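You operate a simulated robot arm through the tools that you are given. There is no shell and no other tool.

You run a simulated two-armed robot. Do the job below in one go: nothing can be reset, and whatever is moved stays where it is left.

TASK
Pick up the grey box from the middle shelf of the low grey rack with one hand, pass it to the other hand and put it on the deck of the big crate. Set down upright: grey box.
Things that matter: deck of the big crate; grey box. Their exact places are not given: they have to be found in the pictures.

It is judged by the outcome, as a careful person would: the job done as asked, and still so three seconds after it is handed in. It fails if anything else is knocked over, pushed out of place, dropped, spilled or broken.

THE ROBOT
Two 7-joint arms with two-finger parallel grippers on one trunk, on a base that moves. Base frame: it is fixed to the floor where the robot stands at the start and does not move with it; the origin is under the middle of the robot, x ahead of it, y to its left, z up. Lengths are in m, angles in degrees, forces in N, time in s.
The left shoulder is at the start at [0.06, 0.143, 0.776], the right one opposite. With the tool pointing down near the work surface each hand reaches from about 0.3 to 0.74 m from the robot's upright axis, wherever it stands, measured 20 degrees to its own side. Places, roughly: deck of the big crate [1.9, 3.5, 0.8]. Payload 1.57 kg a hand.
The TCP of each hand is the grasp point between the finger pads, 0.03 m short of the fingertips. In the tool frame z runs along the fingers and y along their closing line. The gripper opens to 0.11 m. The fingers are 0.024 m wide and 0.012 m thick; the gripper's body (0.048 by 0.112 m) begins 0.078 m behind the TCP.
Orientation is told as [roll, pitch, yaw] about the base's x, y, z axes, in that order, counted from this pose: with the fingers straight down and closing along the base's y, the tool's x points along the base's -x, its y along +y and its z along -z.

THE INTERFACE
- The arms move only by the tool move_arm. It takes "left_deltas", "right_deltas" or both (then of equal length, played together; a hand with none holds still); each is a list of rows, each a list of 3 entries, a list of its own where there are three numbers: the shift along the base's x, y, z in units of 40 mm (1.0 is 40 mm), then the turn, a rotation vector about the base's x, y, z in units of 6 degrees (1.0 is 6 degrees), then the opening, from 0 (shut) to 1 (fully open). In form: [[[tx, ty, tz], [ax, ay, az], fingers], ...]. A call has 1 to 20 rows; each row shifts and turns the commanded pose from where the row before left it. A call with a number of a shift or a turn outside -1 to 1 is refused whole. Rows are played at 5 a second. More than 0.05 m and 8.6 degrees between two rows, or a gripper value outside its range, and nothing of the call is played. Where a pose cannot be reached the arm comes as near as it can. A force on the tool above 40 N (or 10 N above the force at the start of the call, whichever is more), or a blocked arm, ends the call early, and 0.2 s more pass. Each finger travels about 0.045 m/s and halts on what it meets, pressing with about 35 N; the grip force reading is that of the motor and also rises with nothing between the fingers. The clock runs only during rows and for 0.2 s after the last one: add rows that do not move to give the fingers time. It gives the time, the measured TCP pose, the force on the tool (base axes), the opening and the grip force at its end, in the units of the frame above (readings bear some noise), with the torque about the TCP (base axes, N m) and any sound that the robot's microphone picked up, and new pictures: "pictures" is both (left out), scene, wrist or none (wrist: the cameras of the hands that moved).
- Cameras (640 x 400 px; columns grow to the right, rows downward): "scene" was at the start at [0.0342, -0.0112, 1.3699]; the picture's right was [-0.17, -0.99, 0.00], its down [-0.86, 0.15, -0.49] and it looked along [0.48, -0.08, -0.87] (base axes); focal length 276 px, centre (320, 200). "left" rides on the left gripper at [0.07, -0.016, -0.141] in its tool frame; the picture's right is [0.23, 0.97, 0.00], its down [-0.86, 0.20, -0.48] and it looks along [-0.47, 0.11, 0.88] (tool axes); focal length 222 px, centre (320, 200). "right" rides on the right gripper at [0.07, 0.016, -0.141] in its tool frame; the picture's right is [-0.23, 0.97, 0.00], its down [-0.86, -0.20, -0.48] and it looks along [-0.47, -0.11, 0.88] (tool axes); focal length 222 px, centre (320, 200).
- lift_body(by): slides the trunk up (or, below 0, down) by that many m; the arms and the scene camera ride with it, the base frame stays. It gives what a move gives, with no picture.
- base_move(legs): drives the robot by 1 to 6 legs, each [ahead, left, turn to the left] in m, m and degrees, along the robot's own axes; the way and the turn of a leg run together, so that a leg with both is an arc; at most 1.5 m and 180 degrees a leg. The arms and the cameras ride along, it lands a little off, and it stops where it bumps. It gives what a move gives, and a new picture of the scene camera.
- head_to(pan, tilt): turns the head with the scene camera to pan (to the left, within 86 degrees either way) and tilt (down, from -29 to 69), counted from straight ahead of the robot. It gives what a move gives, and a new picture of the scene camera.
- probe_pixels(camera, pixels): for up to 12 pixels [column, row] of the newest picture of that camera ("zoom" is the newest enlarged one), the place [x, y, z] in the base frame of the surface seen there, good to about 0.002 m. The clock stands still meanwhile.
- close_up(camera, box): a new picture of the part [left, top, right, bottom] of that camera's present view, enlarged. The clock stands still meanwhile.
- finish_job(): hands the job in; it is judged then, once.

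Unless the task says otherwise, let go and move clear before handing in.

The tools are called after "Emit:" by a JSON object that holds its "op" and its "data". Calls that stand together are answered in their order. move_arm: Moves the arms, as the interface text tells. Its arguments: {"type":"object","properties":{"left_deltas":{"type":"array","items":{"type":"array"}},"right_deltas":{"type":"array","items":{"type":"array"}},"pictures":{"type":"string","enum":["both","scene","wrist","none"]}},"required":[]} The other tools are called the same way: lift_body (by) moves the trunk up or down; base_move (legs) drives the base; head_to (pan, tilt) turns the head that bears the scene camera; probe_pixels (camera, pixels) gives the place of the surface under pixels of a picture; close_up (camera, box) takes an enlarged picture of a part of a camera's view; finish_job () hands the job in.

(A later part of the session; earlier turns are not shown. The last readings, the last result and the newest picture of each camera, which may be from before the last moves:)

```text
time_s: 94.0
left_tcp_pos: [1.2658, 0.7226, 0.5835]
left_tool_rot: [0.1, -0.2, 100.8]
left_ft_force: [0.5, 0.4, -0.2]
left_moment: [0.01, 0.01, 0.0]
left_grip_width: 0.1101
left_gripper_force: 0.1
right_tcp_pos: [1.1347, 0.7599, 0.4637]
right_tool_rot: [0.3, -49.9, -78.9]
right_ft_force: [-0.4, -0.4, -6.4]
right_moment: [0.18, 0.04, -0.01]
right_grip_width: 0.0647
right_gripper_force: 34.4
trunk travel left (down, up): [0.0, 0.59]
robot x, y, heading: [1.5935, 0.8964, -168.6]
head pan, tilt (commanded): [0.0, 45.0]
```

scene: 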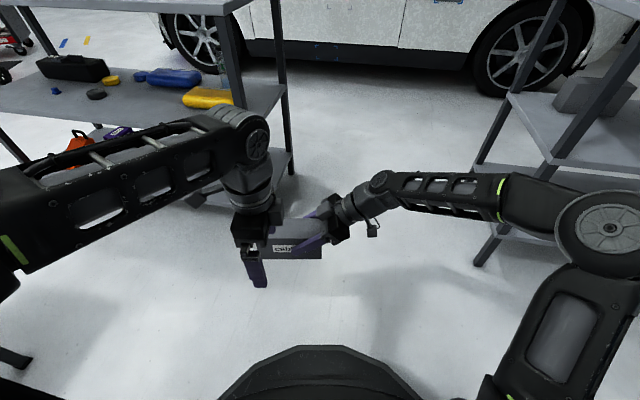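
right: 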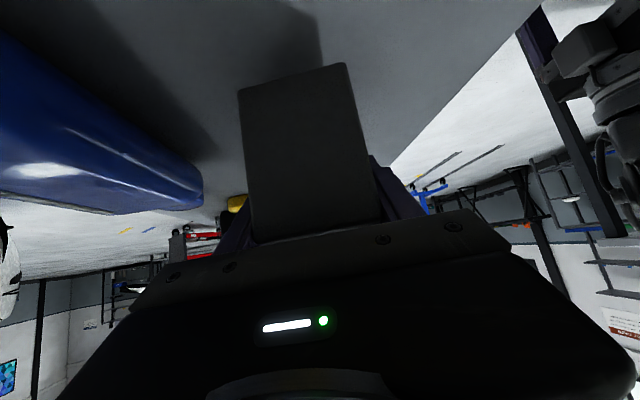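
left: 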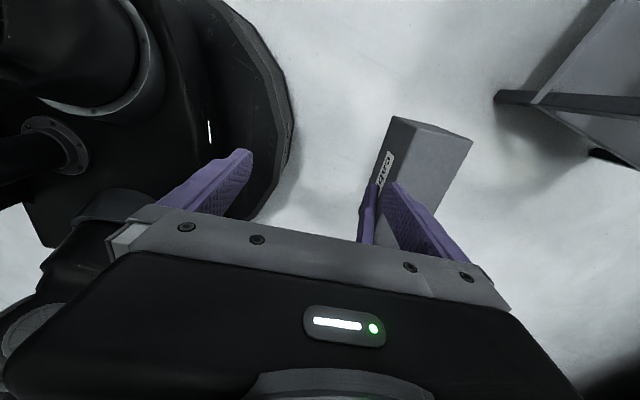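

The left hand is at (1.266, 0.723, 0.583), fingertips well above the box top (0.495). I'll move it over the left half of the box.

Emit:
{"op": "move_arm", "data": {"left_deltas": [[[-0.5925, -0.1355, 0], [0, 0, 0], 1], [[-0.5925, -0.1355, 0], [0, 0, 0], 1], [[-0.5925, -0.1355, 0], [0, 0, 0], 1], [[-0.5925, -0.1355, 0], [0, 0, 0], 1], [[-0.5925, -0.1355, 0], [0, 0, 0], 1], [[0, 0, 0], [0, 0, 0], 1]], "pictures": "both"}}

Emit:
{"op": "close_up", "data": {"camera": "scene", "box": [200, 130, 420, 290]}}

```text
time_s: 95.3
left_tcp_pos: [1.1466, 0.6951, 0.5824]
left_tool_rot: [0.1, 0.0, 100.8]
left_ft_force: [0.7, 0.7, 0.3]
left_moment: [-0.01, -0.01, 0.01]
left_grip_width: 0.1099
left_gripper_force: 0.1
right_tcp_pos: [1.1347, 0.759, 0.4631]
right_tool_rot: [0.2, -49.9, -78.8]
right_ft_force: [0.1, -0.2, -5.5]
right_moment: [0.2, 0.06, -0.02]
right_grip_width: 0.0648
right_gripper_force: 35.0
trunk travel left (down, up): [0.0, 0.59]
robot x, y, heading: [1.5926, 0.8959, -168.4]
head pan, tilt (commanded): [0.0, 45.0]
```

scene: 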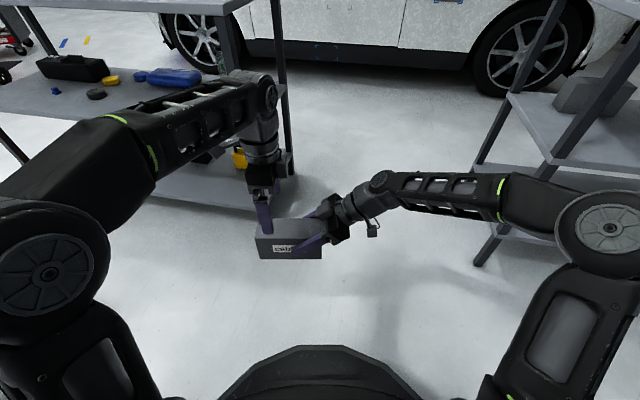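
left: 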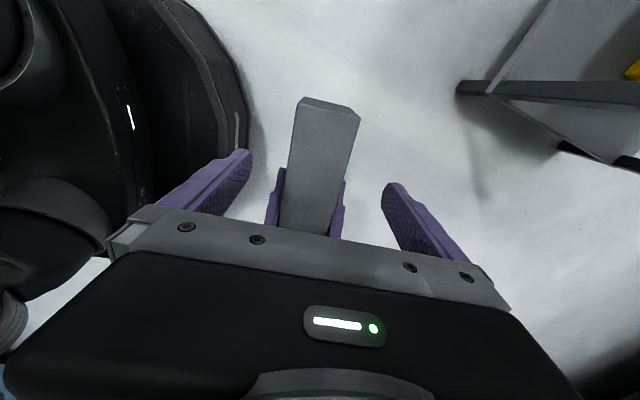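

```text
2.50 times, centred on (310, 210) of scene
```

zoom: 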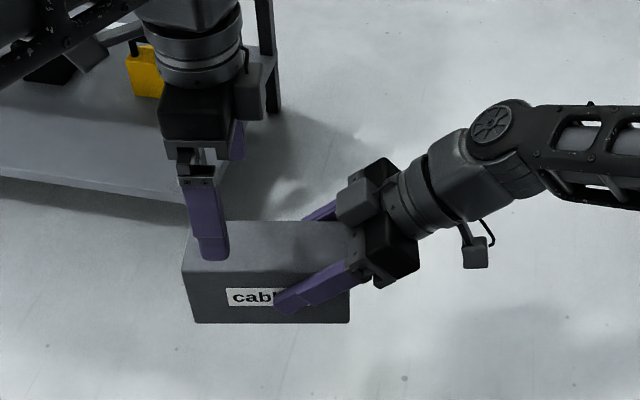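

The left fingers line up astride the box's left half (wrist view: box at columns 280–358 between pads at 215 and 410). I'll lower the left hand 11 cm to z≈0.472 — TCP 2.3 cm below the box top.

Emit:
{"op": "probe_pixels", "data": {"camera": "zoom", "pixels": [[270, 250], [200, 240], [340, 260], [190, 270], [200, 315], [345, 318]]}}

Emit:
{"op": "move_arm", "data": {"left_deltas": [[[0, 0, -0.5], [0, 0, 0], 1], [[0, 0, -0.5], [0, 0, 0], 1], [[0, 0, -0.5], [0, 0, 0], 1], [[0, 0, -0.5], [0, 0, 0], 1], [[0, 0, -0.4], [0, 0, 0], 1], [[0, 0, -0.3], [0, 0, 0], 1], [[0, 0, 0], [0, 0, 0], 1]], "pictures": "both"}}

```text
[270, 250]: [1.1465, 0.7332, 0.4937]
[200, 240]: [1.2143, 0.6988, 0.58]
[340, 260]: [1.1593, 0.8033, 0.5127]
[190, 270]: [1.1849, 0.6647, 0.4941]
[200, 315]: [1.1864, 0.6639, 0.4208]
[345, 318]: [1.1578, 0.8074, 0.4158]
```

```text
time_s: 97.0
left_tcp_pos: [1.1488, 0.696, 0.4746]
left_tool_rot: [0.0, -0.1, 100.9]
left_ft_force: [-1.1, -0.1, 0.5]
left_moment: [-0.04, -0.03, 0.0]
left_grip_width: 0.11
left_gripper_force: 0.0
right_tcp_pos: [1.1349, 0.7591, 0.4631]
right_tool_rot: [0.3, -49.8, -78.9]
right_ft_force: [-0.1, -0.1, -5.6]
right_moment: [0.2, 0.04, -0.02]
right_grip_width: 0.0649
right_gripper_force: 35.0
trunk travel left (down, up): [0.0, 0.59]
robot x, y, heading: [1.596, 0.898, -168.7]
head pan, tilt (commanded): [0.0, 45.0]
```

scene: 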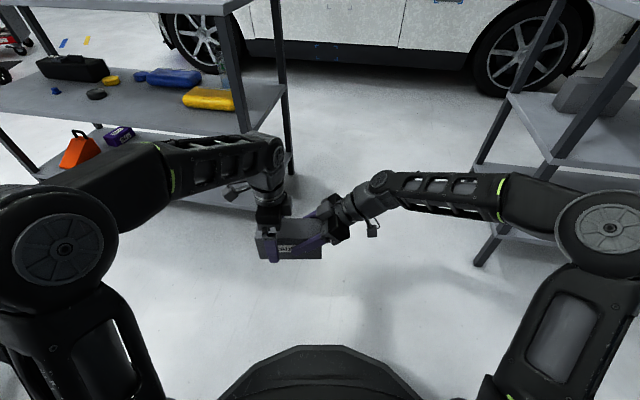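
left: 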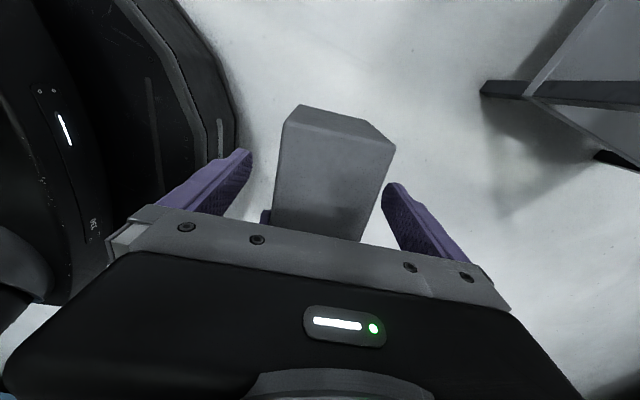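

The left fingers straddle the box. I'll lower another 1 cm for fuller pads and close the left gripper.

Emit:
{"op": "move_arm", "data": {"left_deltas": [[[0, 0, -0.25], [0, 0, 0], 1], [[0, 0, 0], [0, 0, 0], 0.5], [[0, 0, 0], [0, 0, 0], 0.3], [[0, 0, 0], [0, 0, 0], 0.1], [[0, 0, 0], [0, 0, 0], 0], [[0, 0, 0], [0, 0, 0], 0], [[0, 0, 0], [0, 0, 0], 0], [[0, 0, 0], [0, 0, 0], 0]], "pictures": "both"}}

```text
time_s: 98.8
left_tcp_pos: [1.148, 0.695, 0.4659]
left_tool_rot: [0.2, 0.1, 100.9]
left_ft_force: [-15.8, -5.8, 0.0]
left_moment: [0.08, -1.17, 0.74]
left_grip_width: 0.0648
left_gripper_force: 34.8
right_tcp_pos: [1.1358, 0.7586, 0.4649]
right_tool_rot: [0.4, -49.9, -78.7]
right_ft_force: [15.3, 5.8, -0.1]
right_moment: [-0.31, 1.14, 0.36]
right_grip_width: 0.0648
right_gripper_force: 34.6
trunk travel left (down, up): [0.0, 0.59]
robot x, y, heading: [1.5924, 0.8952, -168.3]
head pan, tilt (commanded): [0.0, 45.0]
```

scene: 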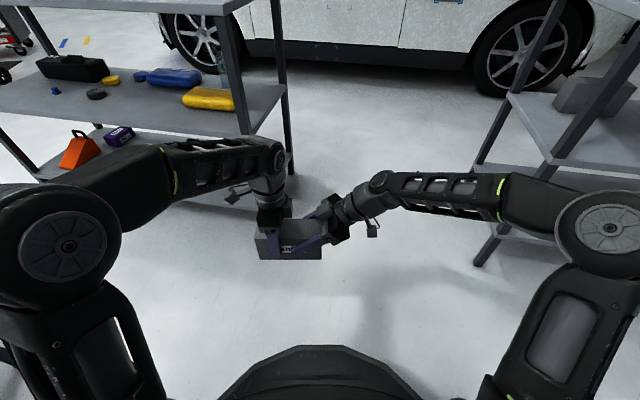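
left: 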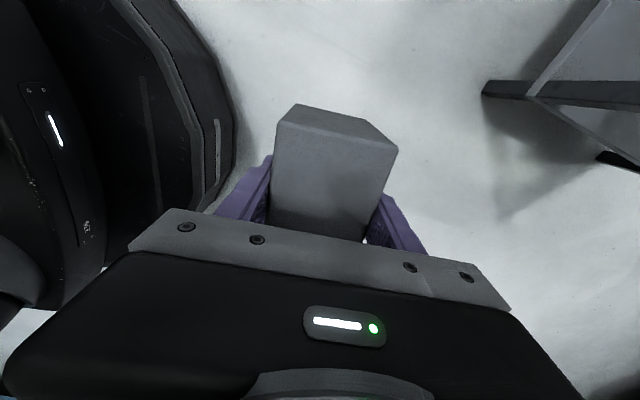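

Both hands hold the box (left 0.0648 m, 35 N), with a 16 N push between them from a small offset. I'll ease the left hand 1.5 mm the way it is being pushed, then open the right.

Emit:
{"op": "move_arm", "data": {"left_deltas": [[[-0.035, -0.01, 0], [0, 0, 0], 0], [[0, 0, 0], [0, 0, 0], 0]], "right_deltas": [[[0, 0, 0], [0, 0, 0], 0], [[0, 0, 0], [0, 0, 0], 0]], "pictures": "none"}}

```text
time_s: 99.3
left_tcp_pos: [1.1468, 0.6957, 0.4676]
left_tool_rot: [-0.1, -0.2, 100.6]
left_ft_force: [-9.7, 3.3, 0.0]
left_moment: [-0.51, -0.2, 0.15]
left_grip_width: 0.0649
left_gripper_force: 34.7
right_tcp_pos: [1.1349, 0.7587, 0.4643]
right_tool_rot: [0.4, -50.0, -78.9]
right_ft_force: [10.0, -4.3, -1.7]
right_moment: [0.45, 0.24, 0.4]
right_grip_width: 0.0651
right_gripper_force: 34.9
trunk travel left (down, up): [0.0, 0.59]
robot x, y, heading: [1.5947, 0.8935, -168.5]
head pan, tilt (commanded): [0.0, 45.0]
```

The push between hands dropped to about 10 N. I'll open the right gripper fully while the left holds.

Emit:
{"op": "move_arm", "data": {"left_deltas": [[[0, 0, 0], [0, 0, 0], 0], [[0, 0, 0], [0, 0, 0], 0], [[0, 0, 0], [0, 0, 0], 0], [[0, 0, 0], [0, 0, 0], 0], [[0, 0, 0], [0, 0, 0], 0]], "right_deltas": [[[0, 0, 0], [0, 0, 0], 0.6], [[0, 0, 0], [0, 0, 0], 0.8], [[0, 0, 0], [0, 0, 0], 1], [[0, 0, 0], [0, 0, 0], 1], [[0, 0, 0], [0, 0, 0], 1]], "pictures": "both"}}

```text
time_s: 100.5
left_tcp_pos: [1.1463, 0.6957, 0.4667]
left_tool_rot: [0.1, 0.0, 100.8]
left_ft_force: [-0.1, 0.3, -0.5]
left_moment: [-0.19, -0.04, -0.03]
left_grip_width: 0.0649
left_gripper_force: 35.3
right_tcp_pos: [1.1347, 0.7588, 0.4648]
right_tool_rot: [0.3, -49.9, -78.8]
right_ft_force: [0.5, -0.9, 0.5]
right_moment: [-0.02, 0.0, 0.0]
right_grip_width: 0.1101
right_gripper_force: 0.1
trunk travel left (down, up): [0.0, 0.59]
robot x, y, heading: [1.5934, 0.8989, -168.8]
head pan, tilt (commanded): [0.0, 45.0]
```

scene: 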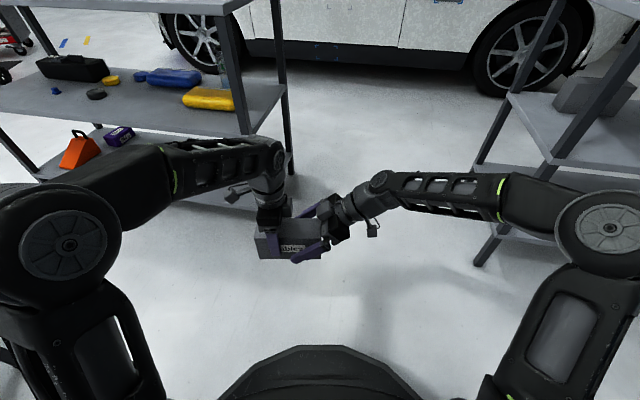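
right: 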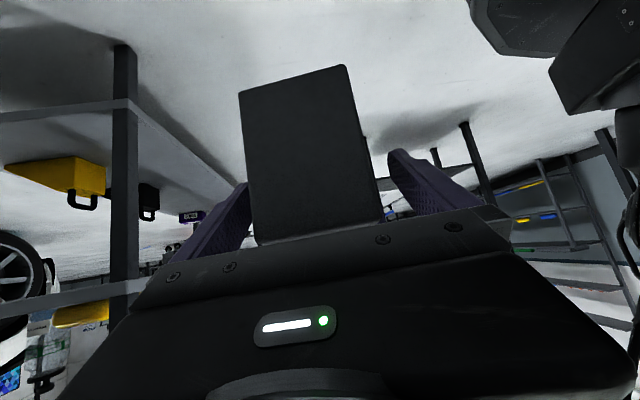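
left: 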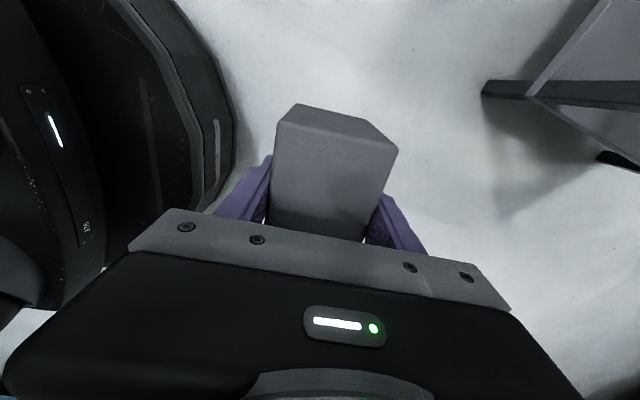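

The left alone holds the box now (0.0649 m, 35 N) and the right is fully open. I'll draw the right hand back along its fingers, away from the box.

Emit:
{"op": "move_arm", "data": {"right_deltas": [[[-0.11, 0.564, 0.482], [0, 0, 0], 1], [[-0.11, 0.564, 0.482], [0, 0, 0], 1], [[-0.11, 0.564, 0.482], [0, 0, 0], 1], [[-0.11, 0.564, 0.482], [0, 0, 0], 1], [[0, 0, 0], [0, 0, 0], 1]], "left_deltas": [[[0, 0, 0], [0, 0, 0], 0], [[0, 0, 0], [0, 0, 0], 0], [[0, 0, 0], [0, 0, 0], 0], [[0, 0, 0], [0, 0, 0], 0], [[0, 0, 0], [0, 0, 0], 0]], "pictures": "both"}}

```text
time_s: 101.8
left_tcp_pos: [1.1458, 0.6946, 0.4667]
left_tool_rot: [0.0, 0.0, 100.7]
left_ft_force: [0.7, 0.1, -0.7]
left_moment: [-0.17, -0.04, -0.01]
left_grip_width: 0.0648
left_gripper_force: 34.5
right_tcp_pos: [1.1168, 0.8488, 0.5409]
right_tool_rot: [0.4, -50.0, -78.8]
right_ft_force: [0.1, -0.3, -0.1]
right_moment: [0.0, 0.03, -0.03]
right_grip_width: 0.1101
right_gripper_force: 0.1
trunk travel left (down, up): [0.0, 0.59]
robot x, y, heading: [1.5935, 0.8964, -168.4]
head pan, tilt (commanded): [0.0, 45.0]
```

scene: 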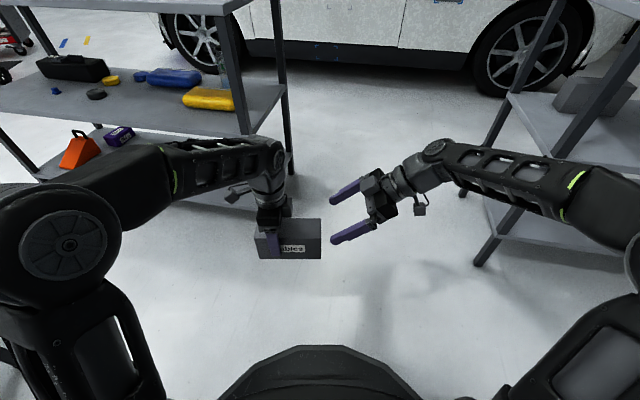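
right: 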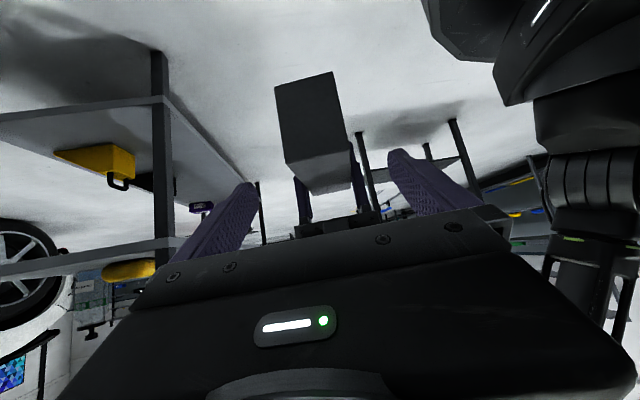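
left: 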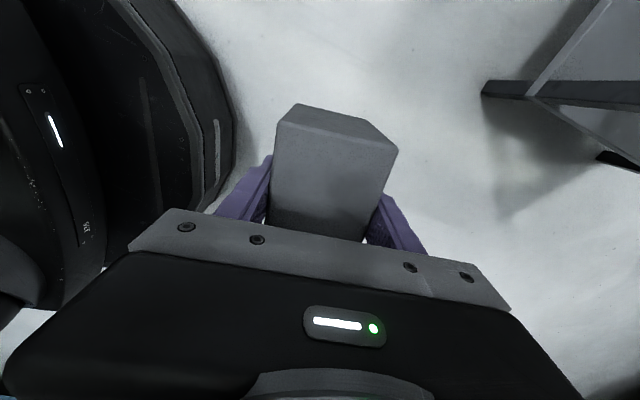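

The left hand holds the box by itself in mid-air, and the right is clear. I'll fold the right hand back: first further right, then undo its yaw.

Emit:
{"op": "move_arm", "data": {"right_deltas": [[[-0.165, 0.8167, 0], [0, 0, 0], 1], [[-0.165, 0.8167, 0], [0, 0, 0], 1], [[-0.165, 0.8167, 0], [0, 0, 0], 1], [[0, 0, 0], [0, 0, -0.948], 1], [[0, 0, 0], [0, 0, -0.948], 1], [[0, 0, 0], [0, 0, -0.948], 1], [[0, 0, 0], [0, 0, -0.948], 1], [[0, 0, 0], [0, 0, -0.948], 1], [[0, 0, 0], [0, 0, -0.948], 1], [[0, 0, 0], [0, 0, -0.948], 1], [[0, 0, 0], [0, 0, -0.948], 1], [[0, 0, 0], [0, 0, -0.948], 1], [[0, 0, 0], [0, 0, -0.948], 1], [[0, 0, 0], [0, 0, -0.948], 1], [[0, 0, 0], [0, 0, -0.948], 1], [[0, 0, 0], [0, 0, -0.948], 1], [[0, 0, 0], [0, 0, -0.948], 1]], "pictures": "scene"}}

Emit:
{"op": "move_arm", "data": {"right_deltas": [[[0.4, 0.08, 0], [0.183, -0.907, 0], 1], [[0.4, 0.08, 0], [0.183, -0.907, 0], 1], [[0.4, 0.08, 0], [0.183, -0.907, 0], 1], [[0.4, 0.08, 0], [0.183, -0.907, 0], 1], [[0.4, 0.08, 0], [0.183, -0.907, 0], 1], [[0.4, 0.08, 0], [0.183, -0.907, 0], 1], [[0.4, 0.08, 0], [0.183, -0.907, 0], 1], [[0.4, 0.08, 0], [0.183, -0.907, 0], 1], [[0.4, 0.08, 0], [0.183, -0.907, 0], 1]], "pictures": "scene"}}

```text
time_s: 105.3
left_tcp_pos: [1.1465, 0.6953, 0.4673]
left_tool_rot: [0.0, 0.0, 100.8]
left_ft_force: [1.0, 0.3, 0.0]
left_moment: [-0.22, -0.03, 0.01]
left_grip_width: 0.0651
left_gripper_force: 34.8
right_tcp_pos: [1.0936, 0.9454, 0.5402]
right_tool_rot: [0.3, -49.9, -158.7]
right_ft_force: [0.2, 0.4, 0.7]
right_moment: [0.01, -0.03, 0.01]
right_grip_width: 0.11
right_gripper_force: 0.0
trunk travel left (down, up): [0.0, 0.59]
robot x, y, heading: [1.5942, 0.8973, -168.5]
head pan, tilt (commanded): [0.0, 45.0]
```

scene: 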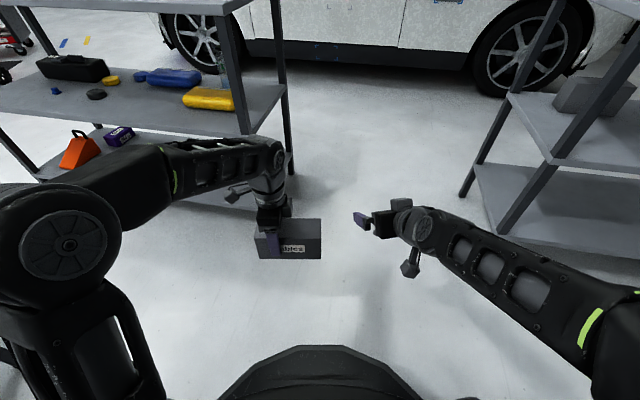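

```text
time_s: 107.3
left_tcp_pos: [1.1475, 0.6944, 0.4661]
left_tool_rot: [0.1, 0.1, 100.8]
left_ft_force: [0.2, 0.0, 0.2]
left_moment: [-0.19, -0.01, 0.01]
left_grip_width: 0.0649
left_gripper_force: 35.4
right_tcp_pos: [1.2377, 0.9754, 0.5399]
right_tool_rot: [7.8, -0.4, -162.1]
right_ft_force: [0.0, 0.1, 0.1]
right_moment: [-0.01, 0.02, 0.04]
right_grip_width: 0.1099
right_gripper_force: 0.1
trunk travel left (down, up): [0.0, 0.59]
robot x, y, heading: [1.5988, 0.8922, -168.7]
head pan, tilt (commanded): [0.0, 45.0]
```

scene: 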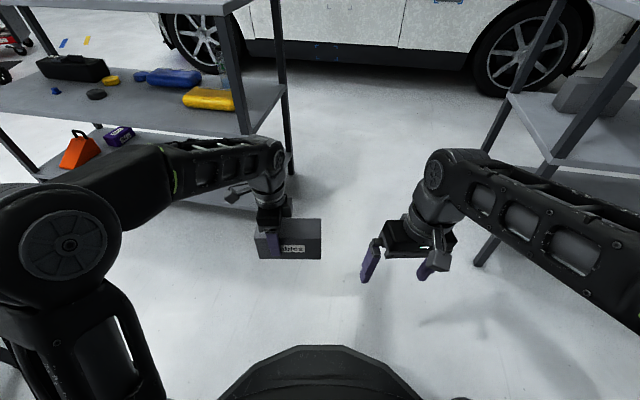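

Both arms are folded neatly and the box is steady. I'll raise the trunk 0.5 m and turn right to face the crate.

Emit:
{"op": "lift_body", "data": {"by": 0.5}}

Emit:
{"op": "base_move", "data": {"legs": [[0, 0, -100]]}}

Emit:
{"op": "head_to", "data": {"pan": 0, "tilt": 25}}

```text
refused: 0.5 is not a number from -0.4 to 0.4
```

```text
time_s: 112.0
left_tcp_pos: [1.4766, 1.3711, 0.4664]
left_tool_rot: [0.0, 0.0, 0.5]
left_ft_force: [-0.5, 0.0, 0.1]
left_moment: [-0.01, 0.18, 0.0]
left_grip_width: 0.0649
left_gripper_force: 35.2
right_tcp_pos: [1.7357, 1.2319, 0.5402]
right_tool_rot: [7.9, -0.5, 97.6]
right_ft_force: [0.1, -0.2, -0.6]
right_moment: [0.04, -0.01, -0.01]
right_grip_width: 0.1099
right_gripper_force: 0.1
trunk travel left (down, up): [0.0, 0.59]
robot x, y, heading: [1.5944, 0.8919, 91.0]
head pan, tilt (commanded): [0.0, 45.0]
```

scene: 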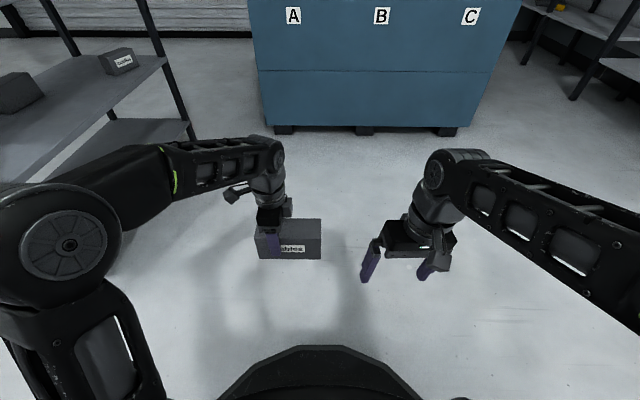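

```text
time_s: 112.8
left_tcp_pos: [1.4754, 1.3699, 0.4682]
left_tool_rot: [0.1, 0.0, 0.4]
left_ft_force: [0.5, -0.7, 0.9]
left_moment: [0.04, 0.19, -0.01]
left_grip_width: 0.0647
left_gripper_force: 34.9
right_tcp_pos: [1.7355, 1.2326, 0.5401]
right_tool_rot: [7.9, -0.4, 97.5]
right_ft_force: [-0.2, 0.0, 0.0]
right_moment: [0.01, 0.01, -0.01]
right_grip_width: 0.1098
right_gripper_force: 0.0
trunk travel left (down, up): [0.0, 0.59]
robot x, y, heading: [1.5922, 0.897, 91.3]
head pan, tilt (commanded): [0.0, 25.0]
```

scene: 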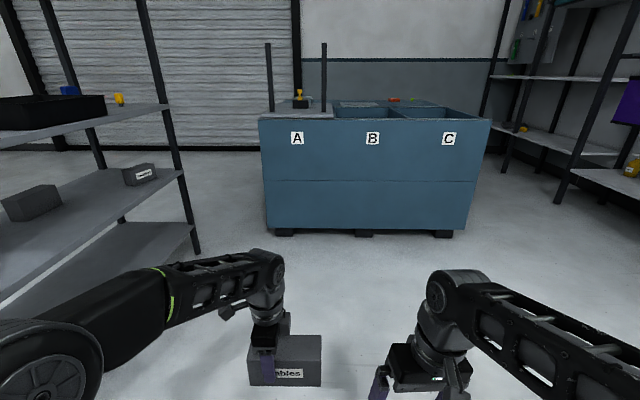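

The turn went fine (heading 91°); the crate is ahead with compartments A, B, C, a grey board over A with two posts. I'll raise the trunk in two steps and look at its top.

Emit:
{"op": "lift_body", "data": {"by": 0.4}}

Emit:
{"op": "lift_body", "data": {"by": 0.1}}

Emit:
{"op": "head_to", "data": {"pan": 0, "tilt": 22}}

Emit:
{"op": "close_up", "data": {"camera": "scene", "box": [220, 90, 500, 270]}}

```text
time_s: 116.6
left_tcp_pos: [1.4771, 1.3715, 0.8672]
left_tool_rot: [-0.1, -0.1, 0.5]
left_ft_force: [-0.4, 0.4, -5.9]
left_moment: [0.01, 0.19, 0.01]
left_grip_width: 0.0648
left_gripper_force: 34.7
right_tcp_pos: [1.7352, 1.2303, 0.9396]
right_tool_rot: [7.9, -0.4, 97.6]
right_ft_force: [1.0, 0.5, -0.4]
right_moment: [0.0, 0.02, 0.0]
right_grip_width: 0.1102
right_gripper_force: 0.1
trunk travel left (down, up): [-0.4, 0.19]
robot x, y, heading: [1.5931, 0.8938, 91.0]
head pan, tilt (commanded): [0.0, 25.0]
```

```text
time_s: 118.0
left_tcp_pos: [1.4756, 1.3714, 0.9655]
left_tool_rot: [0.0, 0.0, 0.5]
left_ft_force: [0.1, -0.8, -6.3]
left_moment: [-0.04, 0.18, 0.01]
left_grip_width: 0.0648
left_gripper_force: 35.6
right_tcp_pos: [1.7362, 1.2318, 1.0393]
right_tool_rot: [7.9, -0.4, 97.6]
right_ft_force: [0.3, -0.4, 0.1]
right_moment: [-0.02, 0.04, 0.02]
right_grip_width: 0.1099
right_gripper_force: 0.0
trunk travel left (down, up): [-0.5, 0.09]
robot x, y, heading: [1.5949, 0.8922, 91.2]
head pan, tilt (commanded): [0.0, 25.0]
```

```text
time_s: 118.6
left_tcp_pos: [1.4766, 1.3712, 0.9654]
left_tool_rot: [0.0, 0.0, 0.6]
left_ft_force: [0.5, 0.5, -5.1]
left_moment: [-0.03, 0.19, 0.0]
left_grip_width: 0.0651
left_gripper_force: 34.7
right_tcp_pos: [1.7357, 1.2321, 1.0395]
right_tool_rot: [7.9, -0.5, 97.5]
right_ft_force: [-0.3, 0.0, -0.4]
right_moment: [-0.04, -0.03, 0.01]
right_grip_width: 0.1104
right_gripper_force: 0.1
trunk travel left (down, up): [-0.5, 0.09]
robot x, y, heading: [1.5923, 0.8968, 91.0]
head pan, tilt (commanded): [0.0, 22.0]
```

scene: 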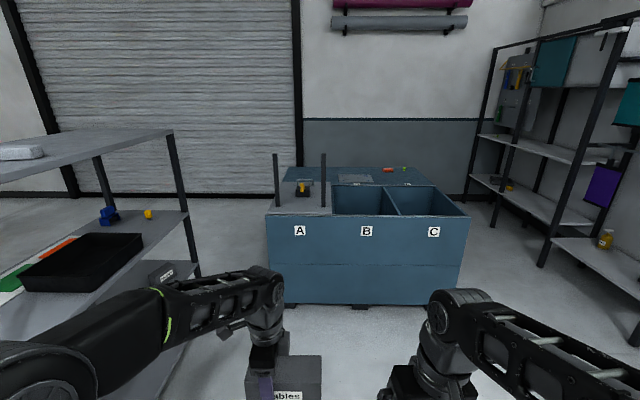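

```text
2.22 times, centred on (360, 180) of scene
```

zoom: 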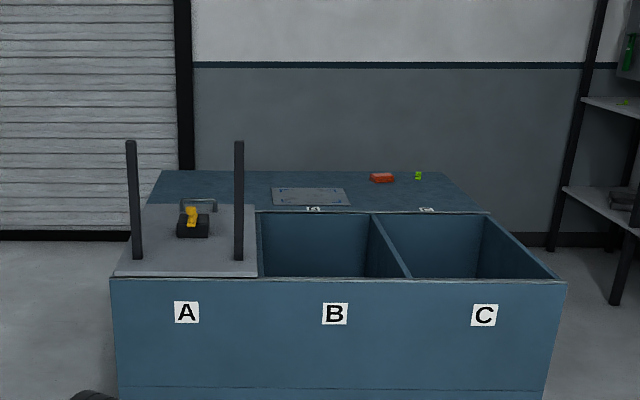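

Behind compartments A–C there is a flat blue deck (zoom row ~190) carrying a grey plate, a red block and a green thing — matching the given rough spot [1.9, 3.5, 0.8]. I'll measure it.

Emit:
{"op": "probe_pixels", "data": {"camera": "zoom", "pixels": [[160, 178], [430, 176], [470, 205], [260, 200], [310, 196], [275, 190], [345, 203], [382, 178], [230, 175], [400, 195], [130, 270], [560, 280]]}}

Emit:
{"op": "probe_pixels", "data": {"camera": "zoom", "pixels": [[320, 176], [240, 186], [420, 205], [255, 270], [180, 250], [135, 255], [240, 255], [190, 230], [330, 250], [490, 212], [418, 178], [313, 209]]}}

```text
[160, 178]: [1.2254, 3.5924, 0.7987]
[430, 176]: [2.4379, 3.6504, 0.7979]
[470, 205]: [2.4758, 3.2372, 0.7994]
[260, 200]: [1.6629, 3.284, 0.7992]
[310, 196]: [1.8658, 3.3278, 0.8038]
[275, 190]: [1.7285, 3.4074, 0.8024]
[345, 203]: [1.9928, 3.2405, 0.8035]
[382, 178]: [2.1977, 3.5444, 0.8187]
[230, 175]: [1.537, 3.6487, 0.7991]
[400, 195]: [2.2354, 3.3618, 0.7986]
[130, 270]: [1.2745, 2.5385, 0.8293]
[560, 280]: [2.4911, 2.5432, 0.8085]
```

```text
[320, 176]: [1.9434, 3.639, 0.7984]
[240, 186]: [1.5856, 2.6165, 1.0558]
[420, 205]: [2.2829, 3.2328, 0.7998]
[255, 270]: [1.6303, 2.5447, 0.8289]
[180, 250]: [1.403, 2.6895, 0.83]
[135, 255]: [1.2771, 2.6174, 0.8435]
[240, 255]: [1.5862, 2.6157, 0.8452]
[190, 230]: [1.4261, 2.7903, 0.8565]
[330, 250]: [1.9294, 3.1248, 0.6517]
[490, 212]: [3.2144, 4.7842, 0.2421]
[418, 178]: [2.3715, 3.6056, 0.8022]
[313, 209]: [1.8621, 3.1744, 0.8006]
```

The deck is a flat blue surface at z≈0.799, x 1.2–2.5, y ≈3.2–3.7, behind the compartments; from the front it is too deep to reach, so I must go round a side. I'll look at the right side's free space.

Emit:
{"op": "head_to", "data": {"pan": -40, "tilt": 25}}

Emit:
{"op": "probe_pixels", "data": {"camera": "scene", "pixels": [[150, 250], [200, 230], [260, 220], [330, 240], [400, 280], [320, 180], [250, 195], [430, 230], [500, 260], [560, 300], [370, 200], [190, 210]]}}

```text
time_s: 119.7
left_tcp_pos: [1.4765, 1.3709, 0.9663]
left_tool_rot: [0.0, -0.1, 0.6]
left_ft_force: [0.5, -0.9, -6.4]
left_moment: [-0.03, 0.18, 0.03]
left_grip_width: 0.065
left_gripper_force: 35.1
right_tcp_pos: [1.7349, 1.2311, 1.0402]
right_tool_rot: [7.9, -0.4, 97.5]
right_ft_force: [-0.1, 1.0, -0.4]
right_moment: [0.0, -0.05, 0.03]
right_grip_width: 0.1103
right_gripper_force: 0.0
trunk travel left (down, up): [-0.5, 0.09]
robot x, y, heading: [1.5916, 0.8949, 90.9]
head pan, tilt (commanded): [-40.0, 25.0]
```

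scene: 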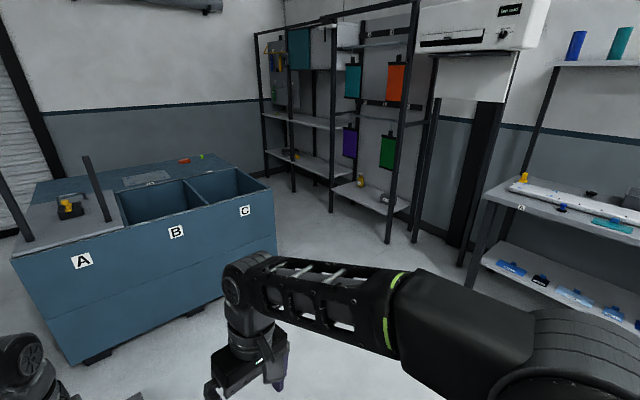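

```text
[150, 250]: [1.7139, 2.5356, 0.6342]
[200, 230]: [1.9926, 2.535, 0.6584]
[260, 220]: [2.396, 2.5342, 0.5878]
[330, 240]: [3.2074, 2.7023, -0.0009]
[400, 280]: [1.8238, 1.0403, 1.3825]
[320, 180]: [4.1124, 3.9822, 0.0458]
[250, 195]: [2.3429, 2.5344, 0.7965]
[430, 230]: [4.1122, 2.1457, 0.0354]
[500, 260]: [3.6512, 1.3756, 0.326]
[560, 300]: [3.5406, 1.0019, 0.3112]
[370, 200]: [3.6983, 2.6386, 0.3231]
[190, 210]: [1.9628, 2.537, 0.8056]
```

The corridor right of the crate (x 2.5 to ~3.55, wall racks beyond) is about 1.05 m wide and its floor is clear. I'll drive to about (2.95, 1.4), turn to face −x there, then slide up beside the crate with the box above crate height.

Emit:
{"op": "base_move", "data": {"legs": [[0.24, -0.685, 0], [0.236, -0.684, 0]]}}

Emit:
{"op": "head_to", "data": {"pan": -30, "tilt": 30}}

Emit:
{"op": "head_to", "data": {"pan": 15, "tilt": 30}}

```text
time_s: 127.3
left_tcp_pos: [2.8748, 1.8605, 0.967]
left_tool_rot: [0.0, -0.1, -0.2]
left_ft_force: [-0.3, 0.2, -5.9]
left_moment: [0.01, 0.18, 0.02]
left_grip_width: 0.0648
left_gripper_force: 35.3
right_tcp_pos: [3.1334, 1.7188, 1.039]
right_tool_rot: [8.0, -0.4, 96.9]
right_ft_force: [0.0, 0.4, -0.2]
right_moment: [0.03, 0.02, 0.02]
right_grip_width: 0.1104
right_gripper_force: 0.1
trunk travel left (down, up): [-0.5, 0.09]
robot x, y, heading: [2.9879, 1.3829, 90.3]
head pan, tilt (commanded): [-40.0, 25.0]
```

scene: 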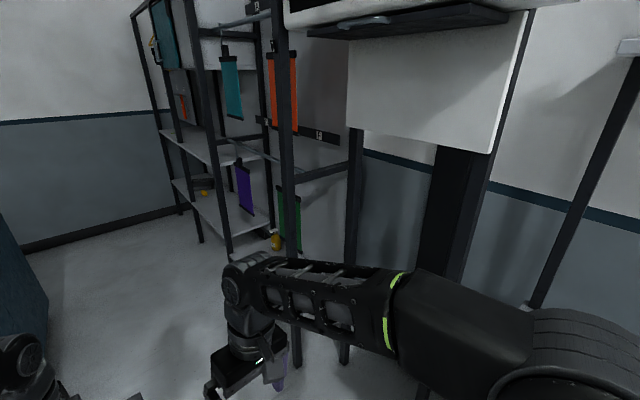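

```text
time_s: 128.0
left_tcp_pos: [2.8749, 1.8597, 0.9659]
left_tool_rot: [0.0, 0.0, -0.3]
left_ft_force: [0.9, 1.1, -4.6]
left_moment: [-0.02, 0.17, -0.04]
left_grip_width: 0.065
left_gripper_force: 35.0
right_tcp_pos: [3.1329, 1.7177, 1.0407]
right_tool_rot: [7.9, -0.3, 96.7]
right_ft_force: [0.1, -0.6, -0.2]
right_moment: [0.0, 0.02, -0.03]
right_grip_width: 0.11
right_gripper_force: 0.1
trunk travel left (down, up): [-0.5, 0.09]
robot x, y, heading: [2.9805, 1.3831, 90.5]
head pan, tilt (commanded): [-30.0, 30.0]
```

scene: 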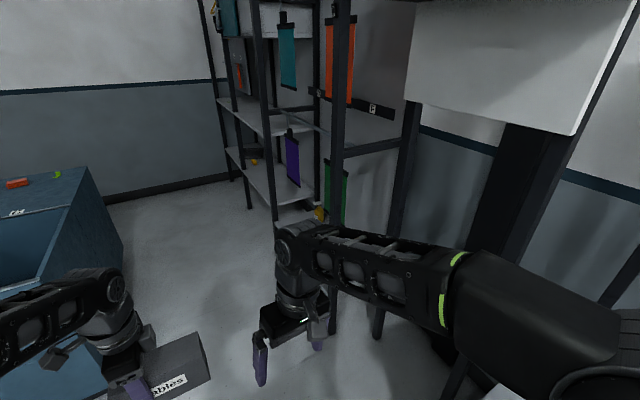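

```text
time_s: 129.1
left_tcp_pos: [2.8757, 1.8604, 0.9667]
left_tool_rot: [0.0, 0.1, -0.3]
left_ft_force: [0.8, -0.4, -5.2]
left_moment: [-0.05, 0.2, -0.01]
left_grip_width: 0.0647
left_gripper_force: 35.3
right_tcp_pos: [3.1328, 1.7183, 1.0391]
right_tool_rot: [7.9, -0.5, 96.8]
right_ft_force: [1.1, 0.7, -0.1]
right_moment: [-0.03, 0.01, -0.02]
right_grip_width: 0.1099
right_gripper_force: 0.1
trunk travel left (down, up): [-0.5, 0.09]
robot x, y, heading: [2.9841, 1.3831, 90.2]
head pan, tilt (commanded): [15.0, 30.0]
```

scene: 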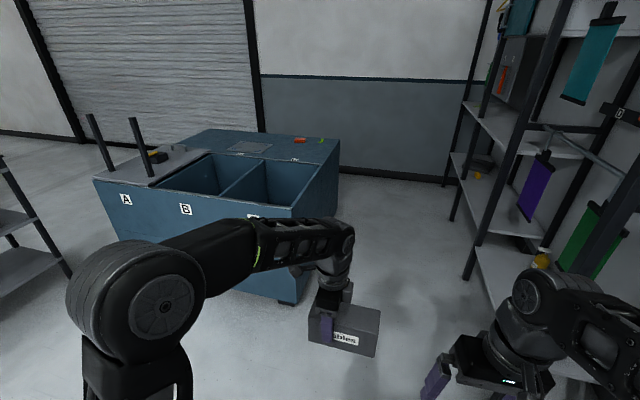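

The corridor between the crate and the wall rack is clear. I'll measure the rack's front line and the items on it, and the crate's right side.

Emit:
{"op": "probe_pixels", "data": {"camera": "scene", "pixels": [[468, 275], [453, 215], [540, 185], [600, 50], [500, 180], [590, 240], [335, 170], [330, 150], [320, 142], [300, 140], [240, 147], [545, 262]]}}

Emit:
{"op": "close_up", "data": {"camera": "scene", "box": [140, 110, 360, 240]}}

```text
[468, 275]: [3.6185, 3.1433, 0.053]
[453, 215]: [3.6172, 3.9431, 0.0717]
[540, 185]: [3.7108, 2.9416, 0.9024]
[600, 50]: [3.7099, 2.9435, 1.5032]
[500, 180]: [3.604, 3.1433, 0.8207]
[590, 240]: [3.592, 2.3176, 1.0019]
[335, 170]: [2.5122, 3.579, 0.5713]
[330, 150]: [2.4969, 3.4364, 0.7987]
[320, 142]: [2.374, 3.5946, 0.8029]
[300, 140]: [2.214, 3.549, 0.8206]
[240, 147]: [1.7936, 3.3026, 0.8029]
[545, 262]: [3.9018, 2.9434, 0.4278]
```

```text
2.91 times, centred on (250, 175) of scene
```

zoom: 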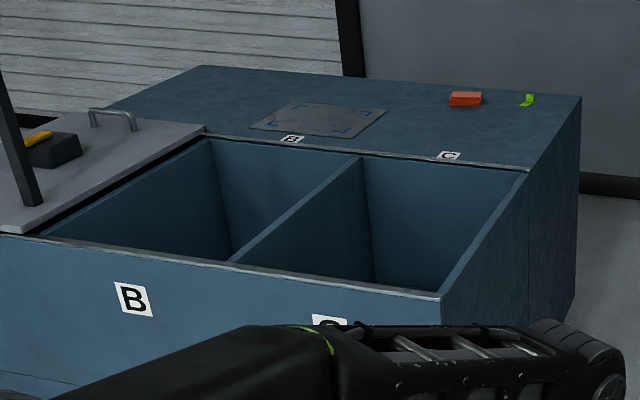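

Wall rack front is x≈3.60, crate right edge x≈2.51, deck z 0.799, with a red block (2.21, 3.55) and green clip (2.37, 3.60) to avoid; I'll aim the box at about (2.3, 3.35). Now I turn to face −x and slide up the corridor.

Emit:
{"op": "base_move", "data": {"legs": [[0, 0, 89.7]]}}

Emit:
{"op": "head_to", "data": {"pan": -60, "tilt": 30}}

```text
time_s: 133.4
left_tcp_pos: [2.5152, 1.2532, 0.9661]
left_tool_rot: [0.0, -0.1, 92.1]
left_ft_force: [-1.1, 0.1, -5.7]
left_moment: [-0.21, -0.03, -0.01]
left_grip_width: 0.0648
left_gripper_force: 35.0
right_tcp_pos: [2.6454, 1.5164, 1.0398]
right_tool_rot: [7.9, -0.3, -170.9]
right_ft_force: [-0.1, 0.3, 0.1]
right_moment: [0.01, 0.0, 0.03]
right_grip_width: 0.1101
right_gripper_force: 0.0
trunk travel left (down, up): [-0.5, 0.09]
robot x, y, heading: [2.9838, 1.3806, -177.1]
head pan, tilt (commanded): [15.0, 30.0]
```

scene: 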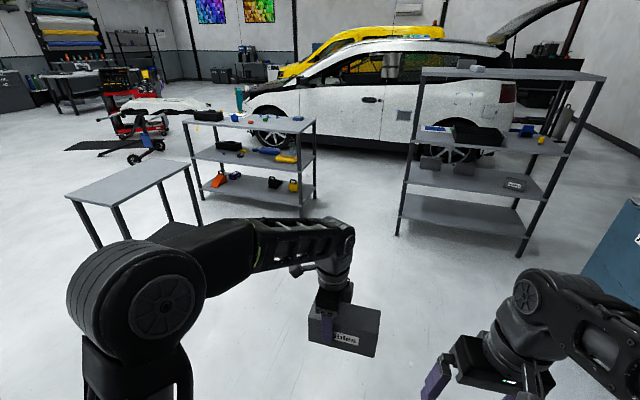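

```text
time_s: 134.9
left_tcp_pos: [2.5143, 1.2532, 0.9659]
left_tool_rot: [-0.1, 0.0, 92.2]
left_ft_force: [0.3, 0.2, -5.7]
left_moment: [-0.17, -0.04, 0.0]
left_grip_width: 0.0649
left_gripper_force: 35.2
right_tcp_pos: [2.6469, 1.5163, 1.0405]
right_tool_rot: [8.0, -0.3, -170.8]
right_ft_force: [1.4, 0.5, 0.3]
right_moment: [0.01, 0.02, 0.03]
right_grip_width: 0.1102
right_gripper_force: 0.2
trunk travel left (down, up): [-0.5, 0.09]
robot x, y, heading: [2.9858, 1.3861, -177.1]
head pan, tilt (commanded): [-60.0, 30.0]
```

scene: 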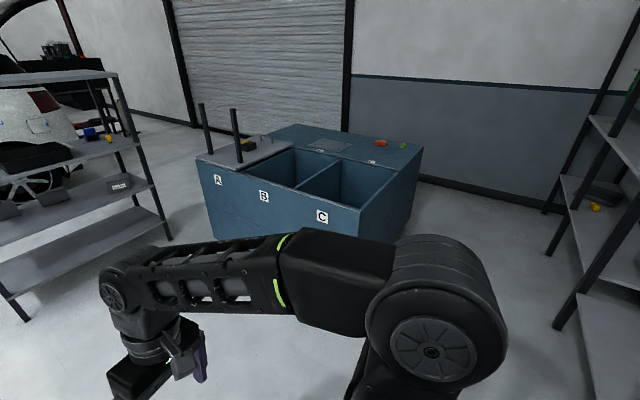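

Heading is −177°; I'll trim it to 180° and slide right (+y) about 1 m, then check.

Emit:
{"op": "base_move", "data": {"legs": [[0, 0, -2.9], [0, -1.0, 0]]}}

```text
time_s: 140.6
left_tcp_pos: [2.5233, 2.3139, 0.9662]
left_tool_rot: [0.0, 0.0, 87.7]
left_ft_force: [0.4, -0.3, -7.4]
left_moment: [-0.18, 0.0, -0.02]
left_grip_width: 0.0648
left_gripper_force: 35.1
right_tcp_pos: [2.6736, 2.5666, 1.0403]
right_tool_rot: [8.0, -0.5, -175.3]
right_ft_force: [1.0, -0.1, -0.2]
right_moment: [-0.02, -0.01, 0.01]
right_grip_width: 0.1102
right_gripper_force: 0.1
trunk travel left (down, up): [-0.5, 0.09]
robot x, y, heading: [3.0021, 2.4036, 178.6]
head pan, tilt (commanded): [-60.0, 30.0]
```

scene: 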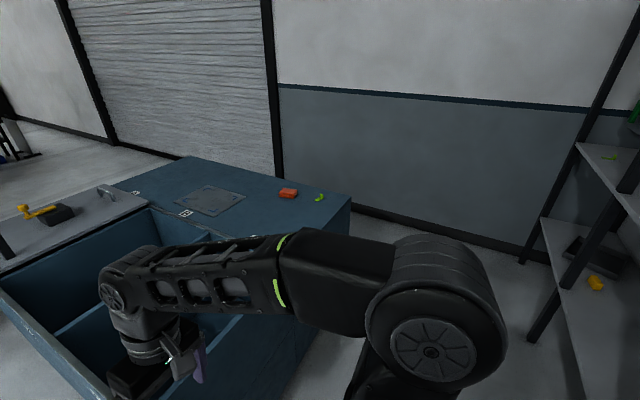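

I'm beside the crate at (3.00, 2.40), heading 178.6°, box above crate height. I'll slide another 1.0 m to come level with the deck.

Emit:
{"op": "base_move", "data": {"legs": [[0.0, -1.0, 1.0]]}}

Emit:
{"op": "head_to", "data": {"pan": 0, "tilt": 50}}

```text
time_s: 145.9
left_tcp_pos: [2.54, 3.3224, 0.9666]
left_tool_rot: [0.1, 0.1, 89.4]
left_ft_force: [-0.5, 0.5, -6.4]
left_moment: [-0.21, -0.01, 0.0]
left_grip_width: 0.0649
left_gripper_force: 35.1
right_tcp_pos: [2.6834, 3.5789, 1.0398]
right_tool_rot: [8.0, -0.4, -173.6]
right_ft_force: [0.5, 0.7, 0.4]
right_moment: [-0.01, -0.01, 0.0]
right_grip_width: 0.1099
right_gripper_force: 0.1
trunk travel left (down, up): [-0.5, 0.09]
robot x, y, heading: [3.0186, 3.4287, -179.7]
head pan, tilt (commanded): [-60.0, 30.0]
```

scene: 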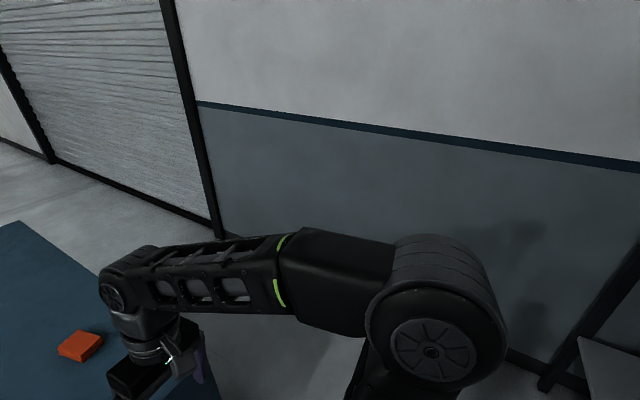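

```text
time_s: 147.2
left_tcp_pos: [2.5388, 3.3215, 0.9671]
left_tool_rot: [0.1, 0.0, 89.4]
left_ft_force: [-0.9, -0.3, -6.7]
left_moment: [-0.18, 0.01, -0.03]
left_grip_width: 0.0647
left_gripper_force: 35.3
right_tcp_pos: [2.6831, 3.5775, 1.0395]
right_tool_rot: [7.9, -0.3, -173.6]
right_ft_force: [-0.4, 0.7, 0.0]
right_moment: [0.0, -0.03, -0.03]
right_grip_width: 0.1102
right_gripper_force: 0.1
trunk travel left (down, up): [-0.5, 0.09]
robot x, y, heading: [3.018, 3.4311, -179.8]
head pan, tilt (commanded): [0.0, 50.0]
```

scene: 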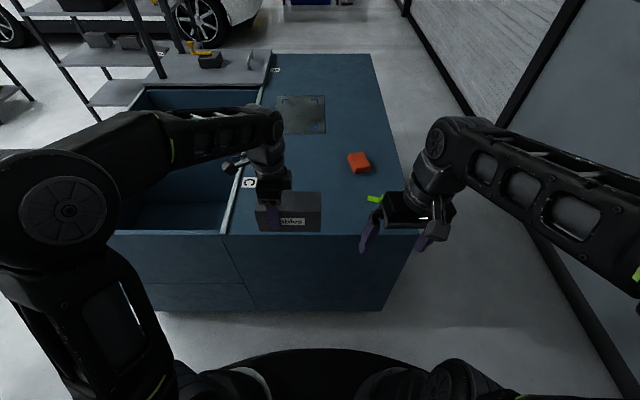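

The deck is right ahead: red block (358,160), green clip (375,198), box over the deck's near end at (290,210). I'll drive 0.12 m closer, then reach out with the arm.

Emit:
{"op": "base_move", "data": {"legs": [[0.12, 0, 0]]}}

Emit:
{"op": "move_arm", "data": {"left_deltas": [[[-0.5, 0, 0], [0, 0, 0], 0], [[-0.5, 0, 0], [0, 0, 0], 0], [[-0.5, 0, 0], [0, 0, 0], 0], [[-0.5, 0, 0], [0, 0, 0], 0], [[-0.5, 0, 0], [0, 0, 0], 0], [[-0.5, 0, 0], [0, 0, 0], 0], [[0, 0, 0], [0, 0, 0], 0]], "pictures": "both"}}

```text
time_s: 148.5
left_tcp_pos: [2.4166, 3.3213, 0.9651]
left_tool_rot: [-0.1, 0.1, 89.6]
left_ft_force: [-0.4, 0.2, -5.5]
left_moment: [-0.19, -0.03, 0.03]
left_grip_width: 0.0649
left_gripper_force: 35.0
right_tcp_pos: [2.5601, 3.5784, 1.0389]
right_tool_rot: [8.0, -0.3, -173.6]
right_ft_force: [-1.0, 0.3, 0.2]
right_moment: [-0.01, -0.07, -0.05]
right_grip_width: 0.1102
right_gripper_force: 0.0
trunk travel left (down, up): [-0.5, 0.09]
robot x, y, heading: [2.8964, 3.43, -179.9]
head pan, tilt (commanded): [0.0, 50.0]
```

scene: 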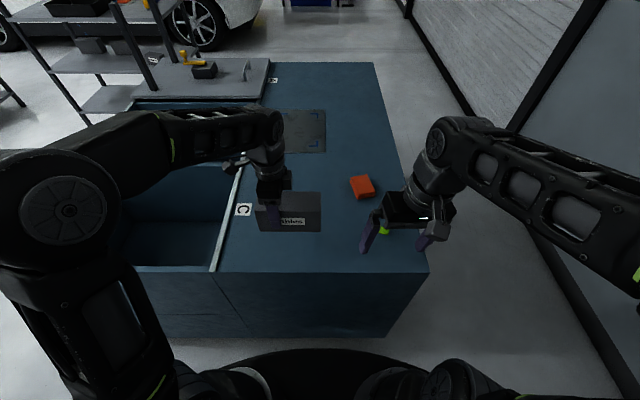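

```text
time_s: 150.1
left_tcp_pos: [2.2988, 3.3211, 0.9681]
left_tool_rot: [-0.1, 0.0, 89.4]
left_ft_force: [0.3, 0.0, -6.7]
left_moment: [-0.2, 0.01, 0.0]
left_grip_width: 0.0653
left_gripper_force: 34.4
right_tcp_pos: [2.5622, 3.5787, 1.0399]
right_tool_rot: [7.9, -0.4, -173.5]
right_ft_force: [0.6, -1.1, 0.3]
right_moment: [-0.02, 0.02, 0.02]
right_grip_width: 0.1098
right_gripper_force: 0.1
trunk travel left (down, up): [-0.5, 0.09]
robot x, y, heading: [2.8968, 3.4263, -180.1]
head pan, tilt (commanded): [0.0, 50.0]
```

scene: 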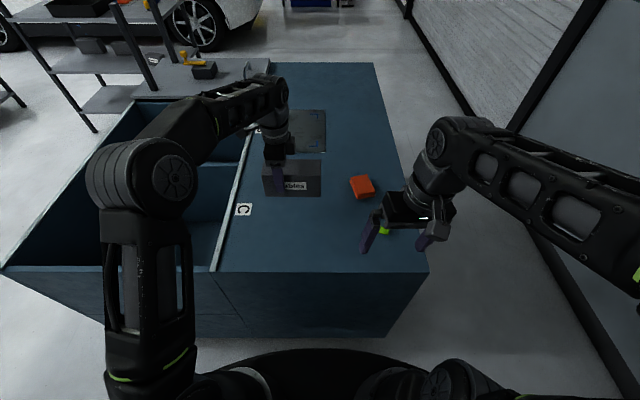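
left: 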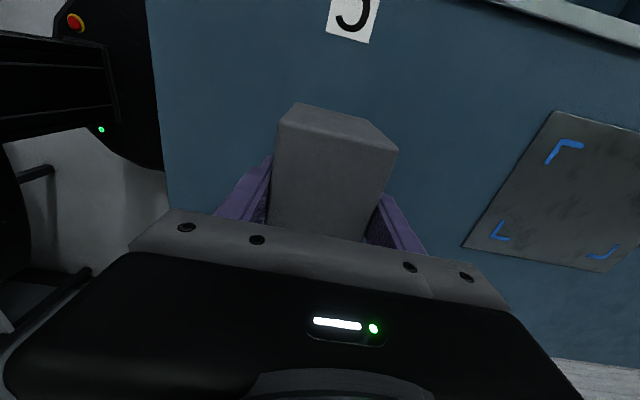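

The box now hangs over the deck at x≈2.30, y≈3.36. I'll check that it hangs level and what lies beneath it.

Emit:
{"op": "close_up", "data": {"camera": "scene", "box": [220, 90, 420, 230]}}

Emit:
{"op": "probe_pixels", "data": {"camera": "scene", "pixels": [[266, 194], [319, 194], [266, 180], [318, 180], [318, 165], [295, 163], [300, 220], [345, 180], [362, 188], [384, 231], [270, 230], [245, 209]]}}

```text
2.86 times, centred on (320, 160) of scene
```

zoom: 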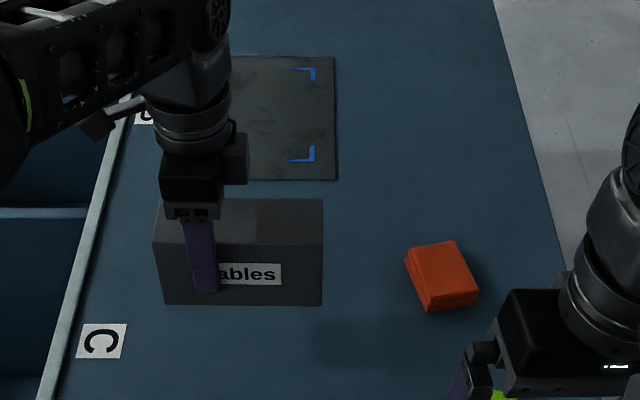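

```text
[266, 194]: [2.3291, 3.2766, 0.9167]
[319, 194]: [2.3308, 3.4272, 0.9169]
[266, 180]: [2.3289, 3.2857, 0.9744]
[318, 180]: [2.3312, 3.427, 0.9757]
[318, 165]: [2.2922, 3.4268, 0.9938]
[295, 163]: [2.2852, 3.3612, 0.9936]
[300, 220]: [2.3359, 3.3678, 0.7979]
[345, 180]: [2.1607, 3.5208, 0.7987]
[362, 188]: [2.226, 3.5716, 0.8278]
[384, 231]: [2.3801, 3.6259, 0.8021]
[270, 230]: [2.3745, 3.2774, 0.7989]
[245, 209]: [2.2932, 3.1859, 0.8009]
```

The box hangs level (top z 0.994, bottom ≈0.904) over bare deck at 0.799. I'll lower it 10.2 cm, the last part slowly.

Emit:
{"op": "move_arm", "data": {"left_deltas": [[[0, 0, -0.5], [0, 0, 0], 0], [[0, 0, -0.5], [0, 0, 0], 0], [[0, 0, -0.5], [0, 0, 0], 0], [[0, 0, -0.5], [0, 0, 0], 0], [[0, 0, -0.2], [0, 0, 0], 0], [[0, 0, -0.15], [0, 0, 0], 0], [[0, 0, -0.1], [0, 0, 0], 0], [[0, 0, -0.1], [0, 0, 0], 0], [[0, 0, 0], [0, 0, 0], 0]], "pictures": "scene"}}

Emit:
{"op": "close_up", "data": {"camera": "scene", "box": [220, 90, 420, 230]}}

```text
time_s: 152.1
left_tcp_pos: [2.2982, 3.3216, 0.8644]
left_tool_rot: [0.0, -0.1, 89.5]
left_ft_force: [-0.6, -0.6, -6.2]
left_moment: [-0.19, -0.01, 0.02]
left_grip_width: 0.0648
left_gripper_force: 35.0
right_tcp_pos: [2.5613, 3.5784, 1.0395]
right_tool_rot: [8.0, -0.3, -173.6]
right_ft_force: [0.0, -0.4, 0.1]
right_moment: [-0.02, 0.02, -0.02]
right_grip_width: 0.11
right_gripper_force: 0.1
trunk travel left (down, up): [-0.5, 0.09]
robot x, y, heading: [2.8921, 3.427, -180.0]
head pan, tilt (commanded): [0.0, 50.0]
```

scene: 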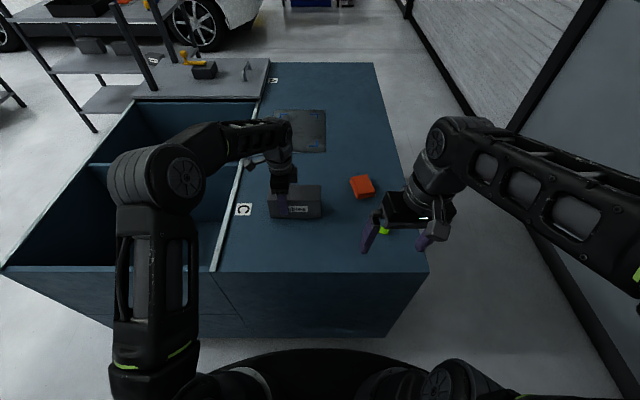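

```text
2.86 times, centred on (320, 160) of scene
```

zoom: 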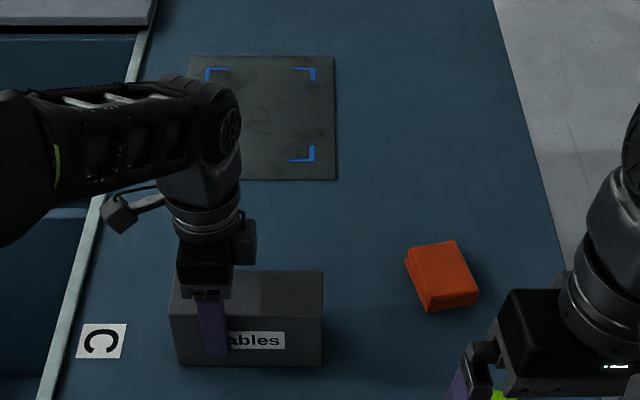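

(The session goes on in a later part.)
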